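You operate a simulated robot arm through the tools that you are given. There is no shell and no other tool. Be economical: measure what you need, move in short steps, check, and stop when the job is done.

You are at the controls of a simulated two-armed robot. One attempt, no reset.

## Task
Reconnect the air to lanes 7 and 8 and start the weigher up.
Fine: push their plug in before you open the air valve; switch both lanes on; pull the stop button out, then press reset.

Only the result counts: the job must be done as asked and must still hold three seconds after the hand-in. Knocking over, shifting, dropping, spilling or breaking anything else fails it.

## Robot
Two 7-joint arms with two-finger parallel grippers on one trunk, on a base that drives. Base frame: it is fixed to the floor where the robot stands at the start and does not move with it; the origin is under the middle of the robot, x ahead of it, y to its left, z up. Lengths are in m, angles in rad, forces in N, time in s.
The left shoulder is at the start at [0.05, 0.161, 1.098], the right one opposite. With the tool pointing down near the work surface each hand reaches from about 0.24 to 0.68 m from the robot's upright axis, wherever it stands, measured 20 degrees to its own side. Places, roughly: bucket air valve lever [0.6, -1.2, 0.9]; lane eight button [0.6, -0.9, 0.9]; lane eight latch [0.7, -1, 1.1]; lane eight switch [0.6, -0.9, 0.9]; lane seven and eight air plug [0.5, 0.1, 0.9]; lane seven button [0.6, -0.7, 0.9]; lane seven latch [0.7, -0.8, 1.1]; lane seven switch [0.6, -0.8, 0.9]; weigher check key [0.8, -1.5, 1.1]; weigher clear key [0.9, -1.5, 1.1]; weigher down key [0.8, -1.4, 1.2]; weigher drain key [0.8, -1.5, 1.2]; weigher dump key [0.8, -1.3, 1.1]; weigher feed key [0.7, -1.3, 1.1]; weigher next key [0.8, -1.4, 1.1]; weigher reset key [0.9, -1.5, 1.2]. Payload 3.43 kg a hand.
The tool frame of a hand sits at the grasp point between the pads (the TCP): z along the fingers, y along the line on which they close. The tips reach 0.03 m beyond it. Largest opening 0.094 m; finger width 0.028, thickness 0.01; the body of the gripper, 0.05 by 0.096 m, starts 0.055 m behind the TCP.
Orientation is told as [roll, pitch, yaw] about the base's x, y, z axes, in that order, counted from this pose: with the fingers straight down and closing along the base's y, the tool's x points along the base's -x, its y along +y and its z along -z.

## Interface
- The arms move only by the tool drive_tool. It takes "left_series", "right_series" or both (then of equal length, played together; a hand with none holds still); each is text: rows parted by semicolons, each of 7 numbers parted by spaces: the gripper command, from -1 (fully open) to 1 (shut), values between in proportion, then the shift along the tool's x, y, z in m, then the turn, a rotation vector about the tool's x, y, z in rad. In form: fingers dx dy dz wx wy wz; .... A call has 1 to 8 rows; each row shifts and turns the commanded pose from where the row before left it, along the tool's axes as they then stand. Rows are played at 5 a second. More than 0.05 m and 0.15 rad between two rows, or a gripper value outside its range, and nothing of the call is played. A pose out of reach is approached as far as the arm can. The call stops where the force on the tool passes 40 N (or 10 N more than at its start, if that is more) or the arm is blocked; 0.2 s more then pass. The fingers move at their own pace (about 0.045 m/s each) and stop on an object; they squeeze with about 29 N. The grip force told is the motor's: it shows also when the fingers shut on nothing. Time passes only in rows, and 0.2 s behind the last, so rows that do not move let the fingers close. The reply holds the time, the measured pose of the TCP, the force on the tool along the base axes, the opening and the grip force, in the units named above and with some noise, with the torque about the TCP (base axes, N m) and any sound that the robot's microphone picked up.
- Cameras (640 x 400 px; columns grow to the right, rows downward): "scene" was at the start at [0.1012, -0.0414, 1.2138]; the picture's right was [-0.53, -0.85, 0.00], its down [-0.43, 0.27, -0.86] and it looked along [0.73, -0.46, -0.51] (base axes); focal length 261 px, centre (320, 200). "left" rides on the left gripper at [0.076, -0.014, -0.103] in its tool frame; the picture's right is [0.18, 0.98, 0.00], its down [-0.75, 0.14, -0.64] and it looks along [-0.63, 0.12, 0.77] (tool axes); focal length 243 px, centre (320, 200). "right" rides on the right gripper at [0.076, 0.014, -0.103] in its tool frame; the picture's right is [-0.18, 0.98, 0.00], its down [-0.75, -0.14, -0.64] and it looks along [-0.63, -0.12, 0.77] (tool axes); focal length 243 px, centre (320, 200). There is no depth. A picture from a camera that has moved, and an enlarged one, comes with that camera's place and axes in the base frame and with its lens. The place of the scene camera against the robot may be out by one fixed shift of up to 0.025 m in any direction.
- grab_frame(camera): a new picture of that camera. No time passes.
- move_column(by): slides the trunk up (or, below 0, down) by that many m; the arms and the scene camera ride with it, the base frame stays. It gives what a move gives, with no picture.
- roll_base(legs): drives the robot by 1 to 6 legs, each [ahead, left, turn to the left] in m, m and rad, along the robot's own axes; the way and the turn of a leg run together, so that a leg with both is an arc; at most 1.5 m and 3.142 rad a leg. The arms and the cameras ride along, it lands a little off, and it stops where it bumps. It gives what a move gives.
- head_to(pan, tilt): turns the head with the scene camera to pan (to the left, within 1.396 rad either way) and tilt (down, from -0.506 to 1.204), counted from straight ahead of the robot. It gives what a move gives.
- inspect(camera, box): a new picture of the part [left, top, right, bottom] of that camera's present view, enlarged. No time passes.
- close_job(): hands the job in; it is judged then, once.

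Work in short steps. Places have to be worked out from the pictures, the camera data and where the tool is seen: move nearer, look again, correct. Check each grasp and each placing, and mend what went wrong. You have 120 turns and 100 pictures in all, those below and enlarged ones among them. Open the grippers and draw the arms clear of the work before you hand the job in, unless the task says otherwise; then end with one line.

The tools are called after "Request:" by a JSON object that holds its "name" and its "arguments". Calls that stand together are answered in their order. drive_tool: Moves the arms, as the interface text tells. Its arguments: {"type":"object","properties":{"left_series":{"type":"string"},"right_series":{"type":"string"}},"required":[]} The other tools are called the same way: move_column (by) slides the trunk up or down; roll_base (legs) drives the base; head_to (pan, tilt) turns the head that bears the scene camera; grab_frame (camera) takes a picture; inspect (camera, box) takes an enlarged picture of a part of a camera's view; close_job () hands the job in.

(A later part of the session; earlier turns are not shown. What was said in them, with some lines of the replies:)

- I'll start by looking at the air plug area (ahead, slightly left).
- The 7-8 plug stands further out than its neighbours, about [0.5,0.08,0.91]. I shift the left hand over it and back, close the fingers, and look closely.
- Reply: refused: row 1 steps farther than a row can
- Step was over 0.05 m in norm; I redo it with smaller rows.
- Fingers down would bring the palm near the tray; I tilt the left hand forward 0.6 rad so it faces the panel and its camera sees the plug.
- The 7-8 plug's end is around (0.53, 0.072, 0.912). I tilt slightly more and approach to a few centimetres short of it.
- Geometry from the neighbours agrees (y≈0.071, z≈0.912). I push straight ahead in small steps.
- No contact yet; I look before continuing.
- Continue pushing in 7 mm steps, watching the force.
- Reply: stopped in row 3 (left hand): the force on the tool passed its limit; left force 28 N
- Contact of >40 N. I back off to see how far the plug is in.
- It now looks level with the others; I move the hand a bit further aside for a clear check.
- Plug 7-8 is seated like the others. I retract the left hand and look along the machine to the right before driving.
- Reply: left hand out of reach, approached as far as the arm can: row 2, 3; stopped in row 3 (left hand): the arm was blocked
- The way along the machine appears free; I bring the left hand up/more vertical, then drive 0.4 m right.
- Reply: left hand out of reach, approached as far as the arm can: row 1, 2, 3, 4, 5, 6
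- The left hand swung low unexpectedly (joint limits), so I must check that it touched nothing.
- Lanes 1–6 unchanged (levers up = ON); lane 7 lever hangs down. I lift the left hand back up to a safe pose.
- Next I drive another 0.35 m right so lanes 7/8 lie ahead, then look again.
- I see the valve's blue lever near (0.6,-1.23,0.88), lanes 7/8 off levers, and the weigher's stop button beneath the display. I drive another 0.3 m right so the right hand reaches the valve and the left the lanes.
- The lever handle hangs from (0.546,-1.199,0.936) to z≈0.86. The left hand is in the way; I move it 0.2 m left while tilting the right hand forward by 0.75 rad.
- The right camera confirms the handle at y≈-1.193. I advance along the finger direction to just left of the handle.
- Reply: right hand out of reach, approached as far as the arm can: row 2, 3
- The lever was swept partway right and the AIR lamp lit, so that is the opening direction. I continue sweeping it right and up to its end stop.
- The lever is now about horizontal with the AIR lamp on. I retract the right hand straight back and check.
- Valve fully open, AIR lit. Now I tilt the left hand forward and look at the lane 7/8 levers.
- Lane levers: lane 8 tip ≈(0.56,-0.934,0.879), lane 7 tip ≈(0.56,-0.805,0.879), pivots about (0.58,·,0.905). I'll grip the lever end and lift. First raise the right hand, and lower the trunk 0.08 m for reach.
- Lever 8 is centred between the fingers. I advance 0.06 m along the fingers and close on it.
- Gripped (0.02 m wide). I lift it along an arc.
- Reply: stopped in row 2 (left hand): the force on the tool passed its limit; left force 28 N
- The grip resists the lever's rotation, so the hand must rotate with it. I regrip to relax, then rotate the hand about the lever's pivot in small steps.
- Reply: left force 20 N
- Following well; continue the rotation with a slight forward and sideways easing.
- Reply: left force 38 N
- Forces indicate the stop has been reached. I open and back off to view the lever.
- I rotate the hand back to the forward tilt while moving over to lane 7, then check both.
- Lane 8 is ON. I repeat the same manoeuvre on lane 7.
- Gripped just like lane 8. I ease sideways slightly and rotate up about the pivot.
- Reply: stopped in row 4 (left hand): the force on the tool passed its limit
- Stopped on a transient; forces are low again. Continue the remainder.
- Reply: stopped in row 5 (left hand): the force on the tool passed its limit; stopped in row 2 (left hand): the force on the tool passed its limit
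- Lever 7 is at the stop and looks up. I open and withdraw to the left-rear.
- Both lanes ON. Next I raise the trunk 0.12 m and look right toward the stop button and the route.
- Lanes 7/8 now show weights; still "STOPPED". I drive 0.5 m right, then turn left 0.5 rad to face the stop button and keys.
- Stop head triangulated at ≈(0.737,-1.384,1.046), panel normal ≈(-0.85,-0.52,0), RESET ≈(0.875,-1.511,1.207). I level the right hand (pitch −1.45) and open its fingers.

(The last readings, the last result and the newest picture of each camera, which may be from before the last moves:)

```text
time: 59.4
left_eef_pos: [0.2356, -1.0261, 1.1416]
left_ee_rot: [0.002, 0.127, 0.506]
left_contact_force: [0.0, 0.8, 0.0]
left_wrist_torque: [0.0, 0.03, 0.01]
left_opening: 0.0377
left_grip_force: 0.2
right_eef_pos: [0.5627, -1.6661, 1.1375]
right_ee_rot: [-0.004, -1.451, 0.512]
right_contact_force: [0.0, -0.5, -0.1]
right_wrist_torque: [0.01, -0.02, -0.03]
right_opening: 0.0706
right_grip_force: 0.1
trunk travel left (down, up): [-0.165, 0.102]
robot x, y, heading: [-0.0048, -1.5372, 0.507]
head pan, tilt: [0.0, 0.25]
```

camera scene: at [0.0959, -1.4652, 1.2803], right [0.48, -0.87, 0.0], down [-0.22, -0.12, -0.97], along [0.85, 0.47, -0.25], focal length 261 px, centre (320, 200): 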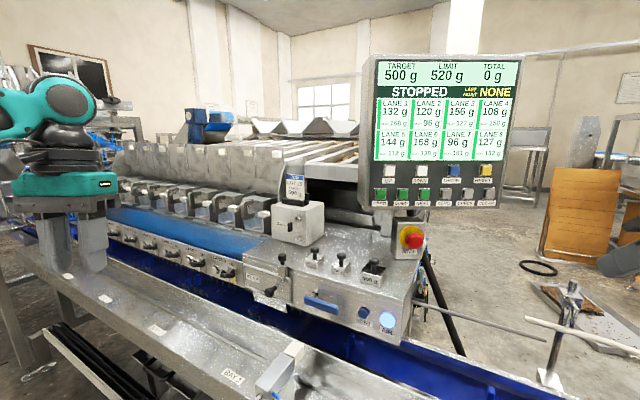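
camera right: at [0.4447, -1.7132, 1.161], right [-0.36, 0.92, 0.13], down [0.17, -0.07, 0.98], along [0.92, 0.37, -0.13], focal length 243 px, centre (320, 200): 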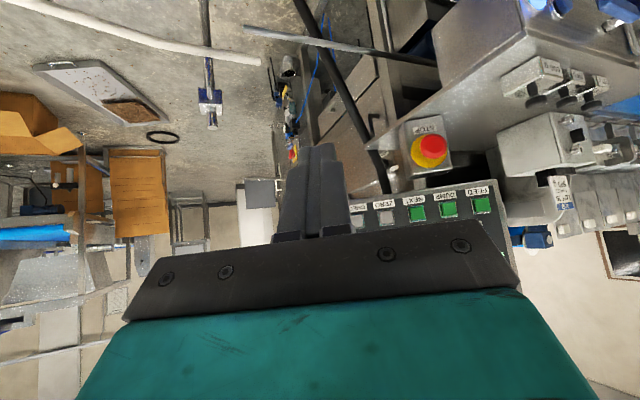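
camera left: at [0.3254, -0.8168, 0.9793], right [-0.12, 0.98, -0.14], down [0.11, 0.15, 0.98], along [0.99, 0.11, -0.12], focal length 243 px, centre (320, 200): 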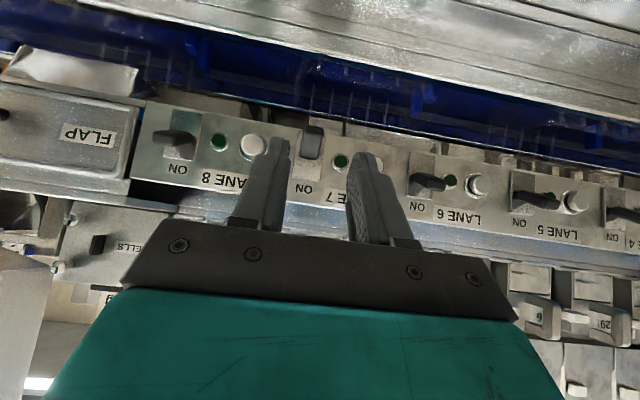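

To keep the wrist camera above the weighing deck I ease the tilt to −1.1 and move to a point 0.08 m short of the stop head.

Request:
{"name": "drive_tool", "arguments": {"right_series": "-0.5 0 0.045 0 0 0.117 0;-0.5 0 0.045 0 0 0.117 0;-0.5 0 0.045 0 0 0.117 0;-0.5 -0.0031 0.0052 0.0429 0 0 0;-0.5 -0.0031 0.0052 0.0429 0 0 0;-0.5 -0.0031 0.0052 0.0429 0 0 0;-0.5 -0.0031 0.0052 0.0429 0 0 0;-0.5 -0.0031 0.0052 0.0429 0 0 0"}}

Request:
{"name": "grab_frame", "arguments": {"camera": "right"}}

Request:
{"name": "inspect", "arguments": {"camera": "scene", "box": [340, 150, 540, 300]}}

```text
time: 61.2
left_eef_pos: [0.2372, -1.0237, 1.14]
left_ee_rot: [0.003, 0.126, 0.506]
left_contact_force: [-0.3, 0.1, 0.1]
left_wrist_torque: [-0.02, 0.01, 0.0]
left_opening: 0.0375
left_grip_force: 0.0
right_eef_pos: [0.6598, -1.4292, 1.0527]
right_ee_rot: [-0.001, -1.099, 0.51]
right_contact_force: [0.1, 0.0, -0.4]
right_wrist_torque: [0.0, 0.02, -0.04]
right_opening: 0.0704
right_grip_force: 0.1
trunk travel left (down, up): [-0.165, 0.102]
robot x, y, heading: [-0.0055, -1.5382, 0.506]
head pan, tilt: [0.0, 0.25]
```

```text
34 pictures are left
camera right: at [0.5417, -1.4763, 1.0319], right [-0.41, 0.9, 0.16], down [-0.13, -0.23, 0.96], along [0.9, 0.37, 0.21], focal length 243 px, centre (320, 200)
```

right: 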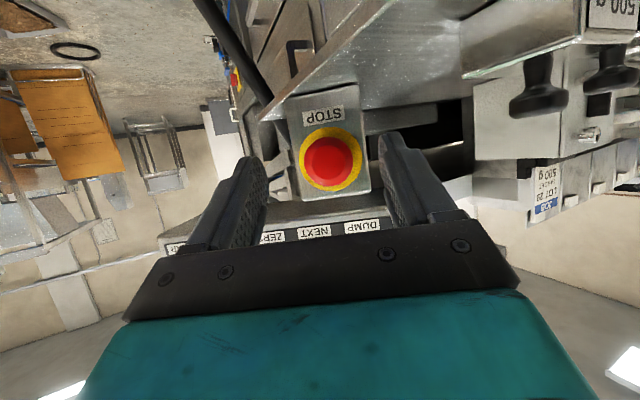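

```text
2.67 times, centred on (440, 225) of scene
camera zoom: at [0.0961, -1.4647, 1.2802], right [0.48, -0.87, 0.0], down [-0.22, -0.12, -0.97], along [0.85, 0.47, -0.25], focal length 697 px, centre (0, 133)
```

zoom: 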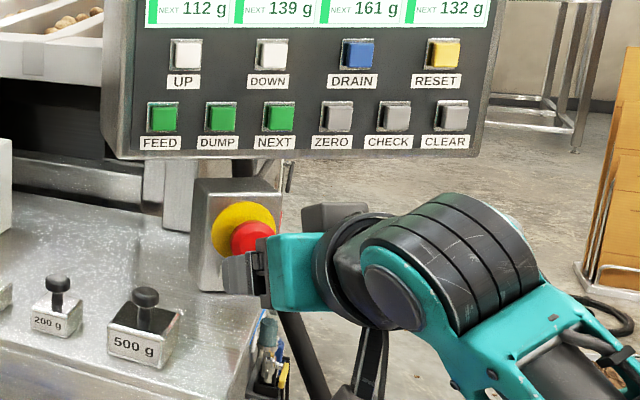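

The stop head is in line between the fingers. I advance 0.078 m and close on it.

Request:
{"name": "drive_tool", "arguments": {"right_series": "-0.5 -0.0183 0.002 0.035 0 0 0;-0.5 -0.0183 0.002 0.035 0 0 0;-0.5 0 0 0 0 0 0"}}

Request:
{"name": "inspect", "arguments": {"camera": "right", "box": [200, 80, 440, 240]}}

```text
time: 62.0
left_eef_pos: [0.2328, -1.0286, 1.1436]
left_ee_rot: [0.003, 0.125, 0.507]
left_contact_force: [0.0, -0.2, 0.3]
left_wrist_torque: [0.02, -0.02, -0.01]
left_opening: 0.0376
left_grip_force: 0.0
right_eef_pos: [0.722, -1.3917, 1.0542]
right_ee_rot: [0.0, -1.093, 0.506]
right_contact_force: [-32.0, -16.0, -5.4]
right_wrist_torque: [0.0, 0.27, -1.23]
right_opening: 0.0699
right_grip_force: 0.0
trunk travel left (down, up): [-0.165, 0.102]
robot x, y, heading: [-0.0093, -1.5357, 0.504]
head pan, tilt: [0.0, 0.25]
```

```text
2.50 times, centred on (320, 160) of right
camera zoom: at [0.6043, -1.4377, 1.0338], right [-0.4, 0.9, 0.16], down [-0.13, -0.23, 0.96], along [0.91, 0.37, 0.21], focal length 606 px, centre (320, 300)
```

zoom: 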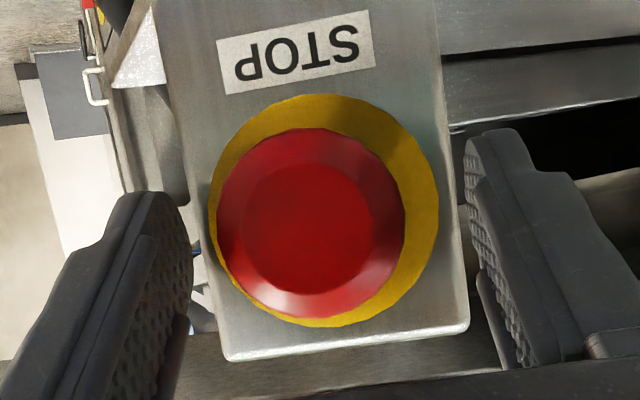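

A fingertip touches the box face (36 N). I back off 7 mm, then close on the head.

Request:
{"name": "drive_tool", "arguments": {"right_series": "-0.5 0.0035 -0.002 -0.0065 0 0 0;-0.5 0 0 0 0 0 0;1 0 0 0 0 0 0;1 0 0 0 0 0 0;1 0 0 0 0 0 0"}}

Request:
{"name": "inspect", "arguments": {"camera": "right", "box": [200, 80, 440, 240]}}

```text
time: 63.2
left_eef_pos: [0.2358, -1.0251, 1.1417]
left_ee_rot: [0.004, 0.127, 0.504]
left_contact_force: [0.3, -0.2, 0.3]
left_wrist_torque: [0.05, -0.06, -0.01]
left_opening: 0.0373
left_grip_force: 0.1
right_eef_pos: [0.7192, -1.3935, 1.0544]
right_ee_rot: [0.001, -1.101, 0.508]
right_contact_force: [1.3, 1.8, 1.3]
right_wrist_torque: [0.02, -0.07, 0.0]
right_opening: 0.0399
right_grip_force: 36.2
trunk travel left (down, up): [-0.165, 0.102]
robot x, y, heading: [-0.0033, -1.5339, 0.506]
head pan, tilt: [0.0, 0.25]
```

```text
2.50 times, centred on (320, 160) of right
camera zoom: at [0.6021, -1.4406, 1.0335], right [-0.4, 0.9, 0.16], down [-0.13, -0.24, 0.96], along [0.9, 0.37, 0.21], focal length 606 px, centre (320, 300)
```

zoom: 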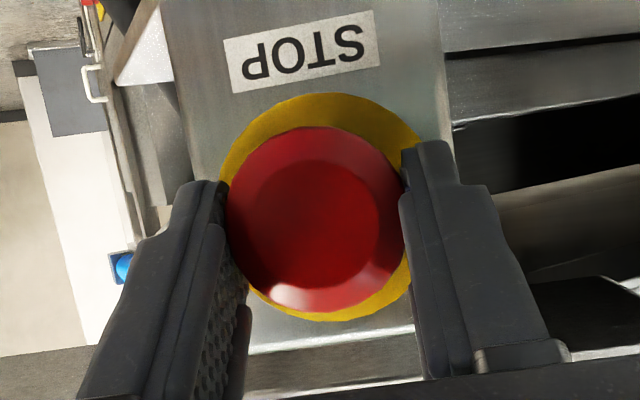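

Head gripped (0.040 m). I pull straight out in small steps.

Request:
{"name": "drive_tool", "arguments": {"right_series": "1 0.0032 0 -0.0062 0 0 0;1 0.0032 0 -0.0062 0 0 0;1 0.0032 0 -0.0062 0 0 0;1 0 0 0 0 0 0"}}

Request:
{"name": "inspect", "arguments": {"camera": "right", "box": [200, 80, 440, 240]}}

```text
time: 63.9
left_eef_pos: [0.2396, -1.0235, 1.1404]
left_ee_rot: [0.005, 0.131, 0.511]
left_contact_force: [0.5, 0.2, 0.4]
left_wrist_torque: [0.02, 0.02, -0.01]
left_opening: 0.0375
left_grip_force: 0.2
right_eef_pos: [0.7113, -1.3972, 1.0536]
right_ee_rot: [0.004, -1.106, 0.506]
right_contact_force: [24.1, 13.9, -4.3]
right_wrist_torque: [0.25, -0.39, 0.02]
right_opening: 0.0398
right_grip_force: 45.2
trunk travel left (down, up): [-0.165, 0.102]
robot x, y, heading: [-0.0065, -1.5379, 0.505]
head pan, tilt: [0.0, 0.25]
stopped in row 3 (right hand): the force on the tool passed its limit (the readings are from after the stop); the commanded pose is now the measured one
```

```text
2.50 times, centred on (320, 160) of right
camera zoom: at [0.5932, -1.4456, 1.0324], right [-0.41, 0.9, 0.17], down [-0.14, -0.24, 0.96], along [0.9, 0.37, 0.22], focal length 606 px, centre (320, 300)
```

zoom: 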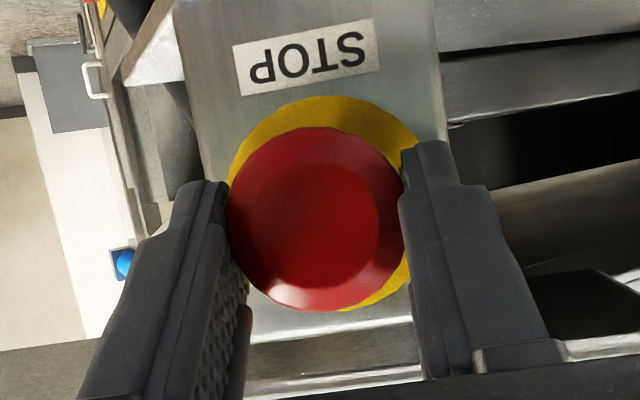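

The head came out about 9 mm with the hand. I pull slightly more, to be sure it reaches its stop.

Request:
{"name": "drive_tool", "arguments": {"right_series": "1 0.0018 0 -0.0036 0 0 0;1 0.0018 0 -0.0036 0 0 0;1 0 0 0 0 0 0"}}

Request:
{"name": "inspect", "arguments": {"camera": "scene", "box": [360, 40, 540, 270]}}

```text
time: 64.3
left_eef_pos: [0.2382, -1.0224, 1.1394]
left_ee_rot: [0.004, 0.131, 0.509]
left_contact_force: [-0.6, -0.3, -0.6]
left_wrist_torque: [0.0, -0.02, -0.03]
left_opening: 0.0377
left_grip_force: 0.1
right_eef_pos: [0.7103, -1.3983, 1.0556]
right_ee_rot: [0.004, -1.11, 0.503]
right_contact_force: [26.6, 14.5, -5.5]
right_wrist_torque: [0.32, -0.48, -0.08]
right_opening: 0.04
right_grip_force: 45.0
trunk travel left (down, up): [-0.165, 0.102]
robot x, y, heading: [-0.004, -1.5322, 0.513]
head pan, tilt: [0.0, 0.25]
stopped in row 1 (right hand): the force on the tool passed its limit (the readings are from after the stop); the commanded pose is now the measured one
```

```text
1.74 times, centred on (450, 155) of scene
camera zoom: at [0.101, -1.4621, 1.2797], right [0.49, -0.87, 0.0], down [-0.22, -0.12, -0.97], along [0.85, 0.47, -0.25], focal length 455 px, centre (94, 278)
```

zoom: 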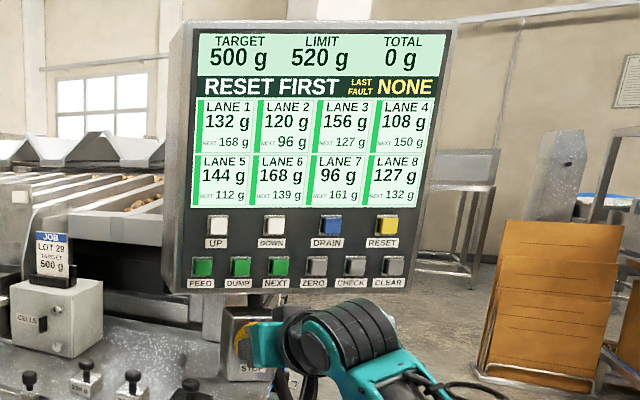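

The display now says "RESET FIRST": the stop is out. I open and withdraw straight back.

Request:
{"name": "drive_tool", "arguments": {"right_series": "-0.3 0 0 0 0 0 0;-0.3 0 0 0 0 0 0;-0.3 0.015 0 -0.03 0 0 0;-0.3 0.015 0 -0.03 0 0 0;1 0.015 -0.02 -0.03 0 0 0;1 0 -0.045 0 0 0 0;1 0 -0.045 0 0 0 0;1 0 0 0 0 0 0"}}

Request:
{"name": "inspect", "arguments": {"camera": "scene", "box": [360, 40, 540, 270]}}

```text
time: 66.1
left_eef_pos: [0.2358, -1.024, 1.1415]
left_ee_rot: [0.004, 0.128, 0.511]
left_contact_force: [1.0, 0.6, 0.9]
left_wrist_torque: [0.02, 0.01, 0.0]
left_opening: 0.0377
left_grip_force: 0.0
right_eef_pos: [0.6731, -1.545, 1.0561]
right_ee_rot: [0.001, -1.114, 0.506]
right_contact_force: [0.2, 0.0, -0.4]
right_wrist_torque: [0.01, -0.02, 0.03]
right_opening: 0.0
right_grip_force: 23.6
trunk travel left (down, up): [-0.165, 0.102]
robot x, y, heading: [-0.0084, -1.5369, 0.5]
head pan, tilt: [0.0, 0.25]
```

```text
1.74 times, centred on (450, 155) of scene
camera zoom: at [0.0967, -1.4641, 1.2803], right [0.49, -0.87, 0.0], down [-0.22, -0.12, -0.97], along [0.85, 0.47, -0.25], focal length 455 px, centre (94, 278)
```

zoom: 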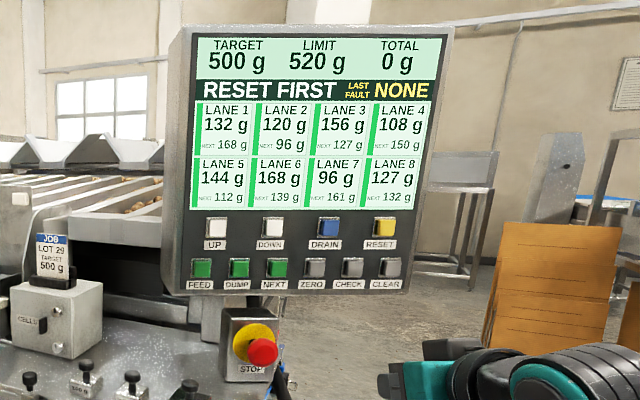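

Stop stays out. I bring the closed right fingers up to ~6 cm in front of RESET.

Request:
{"name": "drive_tool", "arguments": {"right_series": "1 -0.0358 0 -0.0178 0 0 0;1 -0.0358 0 -0.0178 0 0 0;1 0 -0.035 0 0 -0.145 0;1 0 -0.034 0 0 -0.145 0;1 -0.031 0 0.0297 0 0 0;1 -0.031 0 0.0297 0 0 0;1 -0.031 0 0.0297 0 0 0;1 0 0 0 0 0 0"}}

Request:
{"name": "grab_frame", "arguments": {"camera": "right"}}

Request:
{"name": "inspect", "arguments": {"camera": "scene", "box": [400, 110, 560, 220]}}

```text
time: 67.9
left_eef_pos: [0.2353, -1.0256, 1.1422]
left_ee_rot: [0.003, 0.126, 0.508]
left_contact_force: [0.1, 0.0, -0.4]
left_wrist_torque: [-0.01, -0.01, -0.03]
left_opening: 0.0376
left_grip_force: 0.1
right_eef_pos: [0.7969, -1.5557, 1.2163]
right_ee_rot: [0.003, -1.404, 0.504]
right_contact_force: [0.0, 0.4, 0.0]
right_wrist_torque: [-0.03, 0.0, -0.04]
right_opening: 0.0
right_grip_force: 28.7
trunk travel left (down, up): [-0.165, 0.102]
robot x, y, heading: [-0.0042, -1.5331, 0.508]
head pan, tilt: [0.0, 0.25]
```

```text
27 pictures are left
camera right: at [0.6901, -1.5981, 1.158], right [-0.45, 0.87, 0.18], down [-0.38, -0.37, 0.85], along [0.81, 0.31, 0.5], focal length 243 px, centre (320, 200)
```

right: 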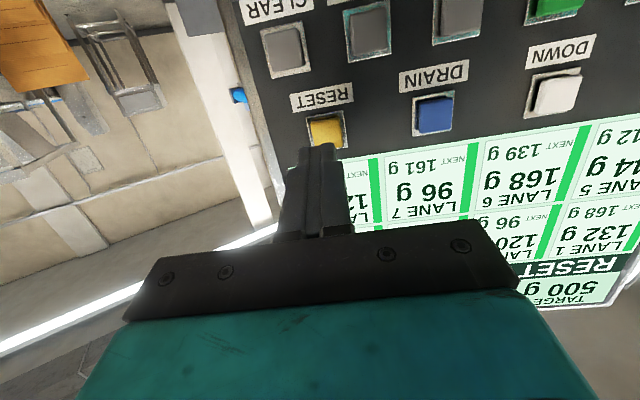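

```text
3.64 times, centred on (480, 165) of scene
camera zoom: at [0.0968, -1.4645, 1.2803], right [0.49, -0.87, 0.0], down [-0.22, -0.12, -0.97], along [0.85, 0.47, -0.25], focal length 950 px, centre (-262, 327)
```

zoom: 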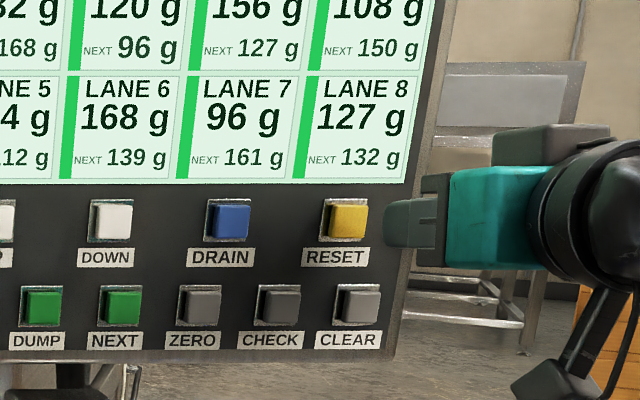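

Both cameras agree RESET is at ≈(0.875,-1.509,1.210), in line with the fingertip. I advance 5 cm, then press in small steps.

Request:
{"name": "drive_tool", "arguments": {"right_series": "1 -0.0042 0.001 0.0247 0 0 0;1 -0.0042 0.001 0.0247 0 0 0;1 -0.001 0 0.006 0 0 0;1 -0.001 0 0.006 0 0 0;1 0 0 0 0 0 0"}}

Request:
{"name": "inspect", "arguments": {"camera": "scene", "box": [360, 40, 540, 270]}}

```text
time: 68.7
left_eef_pos: [0.2322, -1.0271, 1.1439]
left_ee_rot: [0.005, 0.122, 0.506]
left_contact_force: [-0.1, -0.2, 0.6]
left_wrist_torque: [-0.03, 0.01, -0.01]
left_opening: 0.0376
left_grip_force: 0.0
right_eef_pos: [0.8362, -1.5337, 1.2171]
right_ee_rot: [0.003, -1.4, 0.499]
right_contact_force: [-31.7, -10.5, -3.8]
right_wrist_torque: [-0.04, 0.11, 0.26]
right_opening: 0.0002
right_grip_force: 29.1
trunk travel left (down, up): [-0.165, 0.102]
robot x, y, heading: [-0.009, -1.5351, 0.506]
head pan, tilt: [0.0, 0.25]
heard: click
stopped in row 3 (right hand): the force on the tool passed its limit (the readings are from after the stop); the commanded pose is now the measured one
```

```text
1.74 times, centred on (450, 155) of scene
camera zoom: at [0.0914, -1.4666, 1.2809], right [0.48, -0.88, 0.0], down [-0.21, -0.12, -0.97], along [0.85, 0.47, -0.24], focal length 455 px, centre (94, 278)
```

zoom: 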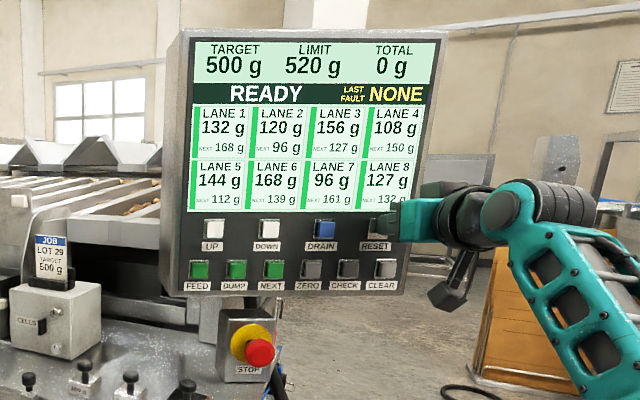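

Click heard and the display says READY. I withdraw the right hand, open both grippers, and check.

Request:
{"name": "drive_tool", "arguments": {"right_series": "1 0.005 0 -0.04 0 0 0;1 0.005 0 -0.04 0 0 0;1 0.005 -0.02 -0.04 0 0 0;-1 0 -0.02 -0.03 0 0 0;-1 0 0 0 0 0 0;-1 0 0 0 0 0 0", "left_series": "0.2 0 0 0 0 0 0;-1 0 0 0 0 0 0;-1 0 0 0 0 0 0;-1 0 0 0 0 0 0;-1 0 0 0 0 0 0;-1 0 0 0 0 0 0"}}

Request:
{"name": "head_to", "arguments": {"pan": 0.0, "tilt": 0.3}}

Request:
{"name": "grab_frame", "arguments": {"camera": "scene"}}

Request:
{"name": "inspect", "arguments": {"camera": "scene", "box": [100, 150, 460, 350]}}

```text
time: 70.1
left_eef_pos: [0.2356, -1.0255, 1.1415]
left_ee_rot: [0.003, 0.126, 0.507]
left_contact_force: [0.2, 0.4, -0.5]
left_wrist_torque: [0.0, 0.01, 0.0]
left_opening: 0.0939
left_grip_force: 0.1
right_eef_pos: [0.7295, -1.6398, 1.2248]
right_ee_rot: [0.005, -1.398, 0.503]
right_contact_force: [0.7, -1.0, 0.7]
right_wrist_torque: [0.02, -0.01, -0.03]
right_opening: 0.0685
right_grip_force: 0.1
trunk travel left (down, up): [-0.165, 0.102]
robot x, y, heading: [-0.0029, -1.5357, 0.51]
head pan, tilt: [0.0, 0.25]
```

```text
time: 70.7
left_eef_pos: [0.2355, -1.0258, 1.1414]
left_ee_rot: [0.004, 0.128, 0.507]
left_contact_force: [-0.4, 0.1, 0.7]
left_wrist_torque: [0.01, -0.02, 0.01]
left_opening: 0.094
left_grip_force: 0.1
right_eef_pos: [0.7284, -1.6396, 1.2244]
right_ee_rot: [0.007, -1.401, 0.501]
right_contact_force: [0.0, -0.4, -0.6]
right_wrist_torque: [0.03, -0.01, -0.04]
right_opening: 0.0943
right_grip_force: 0.0
trunk travel left (down, up): [-0.165, 0.102]
robot x, y, heading: [-0.0062, -1.5367, 0.509]
head pan, tilt: [0.0, 0.3]
```

```text
24 pictures are left
camera scene: at [0.0961, -1.4649, 1.2756], right [0.48, -0.87, 0.0], down [-0.26, -0.14, -0.96], along [0.84, 0.46, -0.3], focal length 261 px, centre (320, 200)
```

scene: 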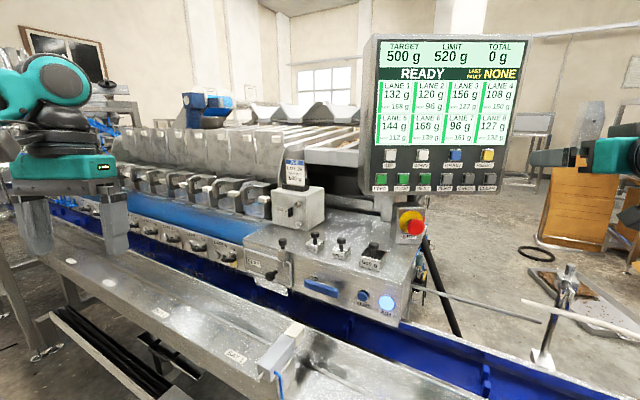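

```text
1.78 times, centred on (280, 250) of scene
camera zoom: at [0.0961, -1.4649, 1.2756], right [0.48, -0.87, 0.0], down [-0.26, -0.14, -0.96], along [0.84, 0.46, -0.3], focal length 465 px, centre (391, 111)
```

zoom: 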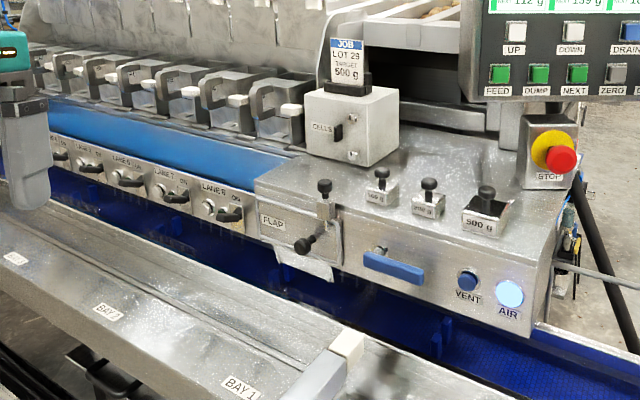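

Everything is in its final state: plug in, AIR on, lanes 7 and 8 on, stop out, display READY. The arms are clear and the grippers open, so I hand in.

Request:
{"name": "close_job", "arguments": {}}

```text
The job is handed in.
```

The 7-8 air plug is in, the air valve is open and lanes 7 and 8 are on; after pulling the stop and pressing reset, the weigher display reads READY, and the job is handed in.
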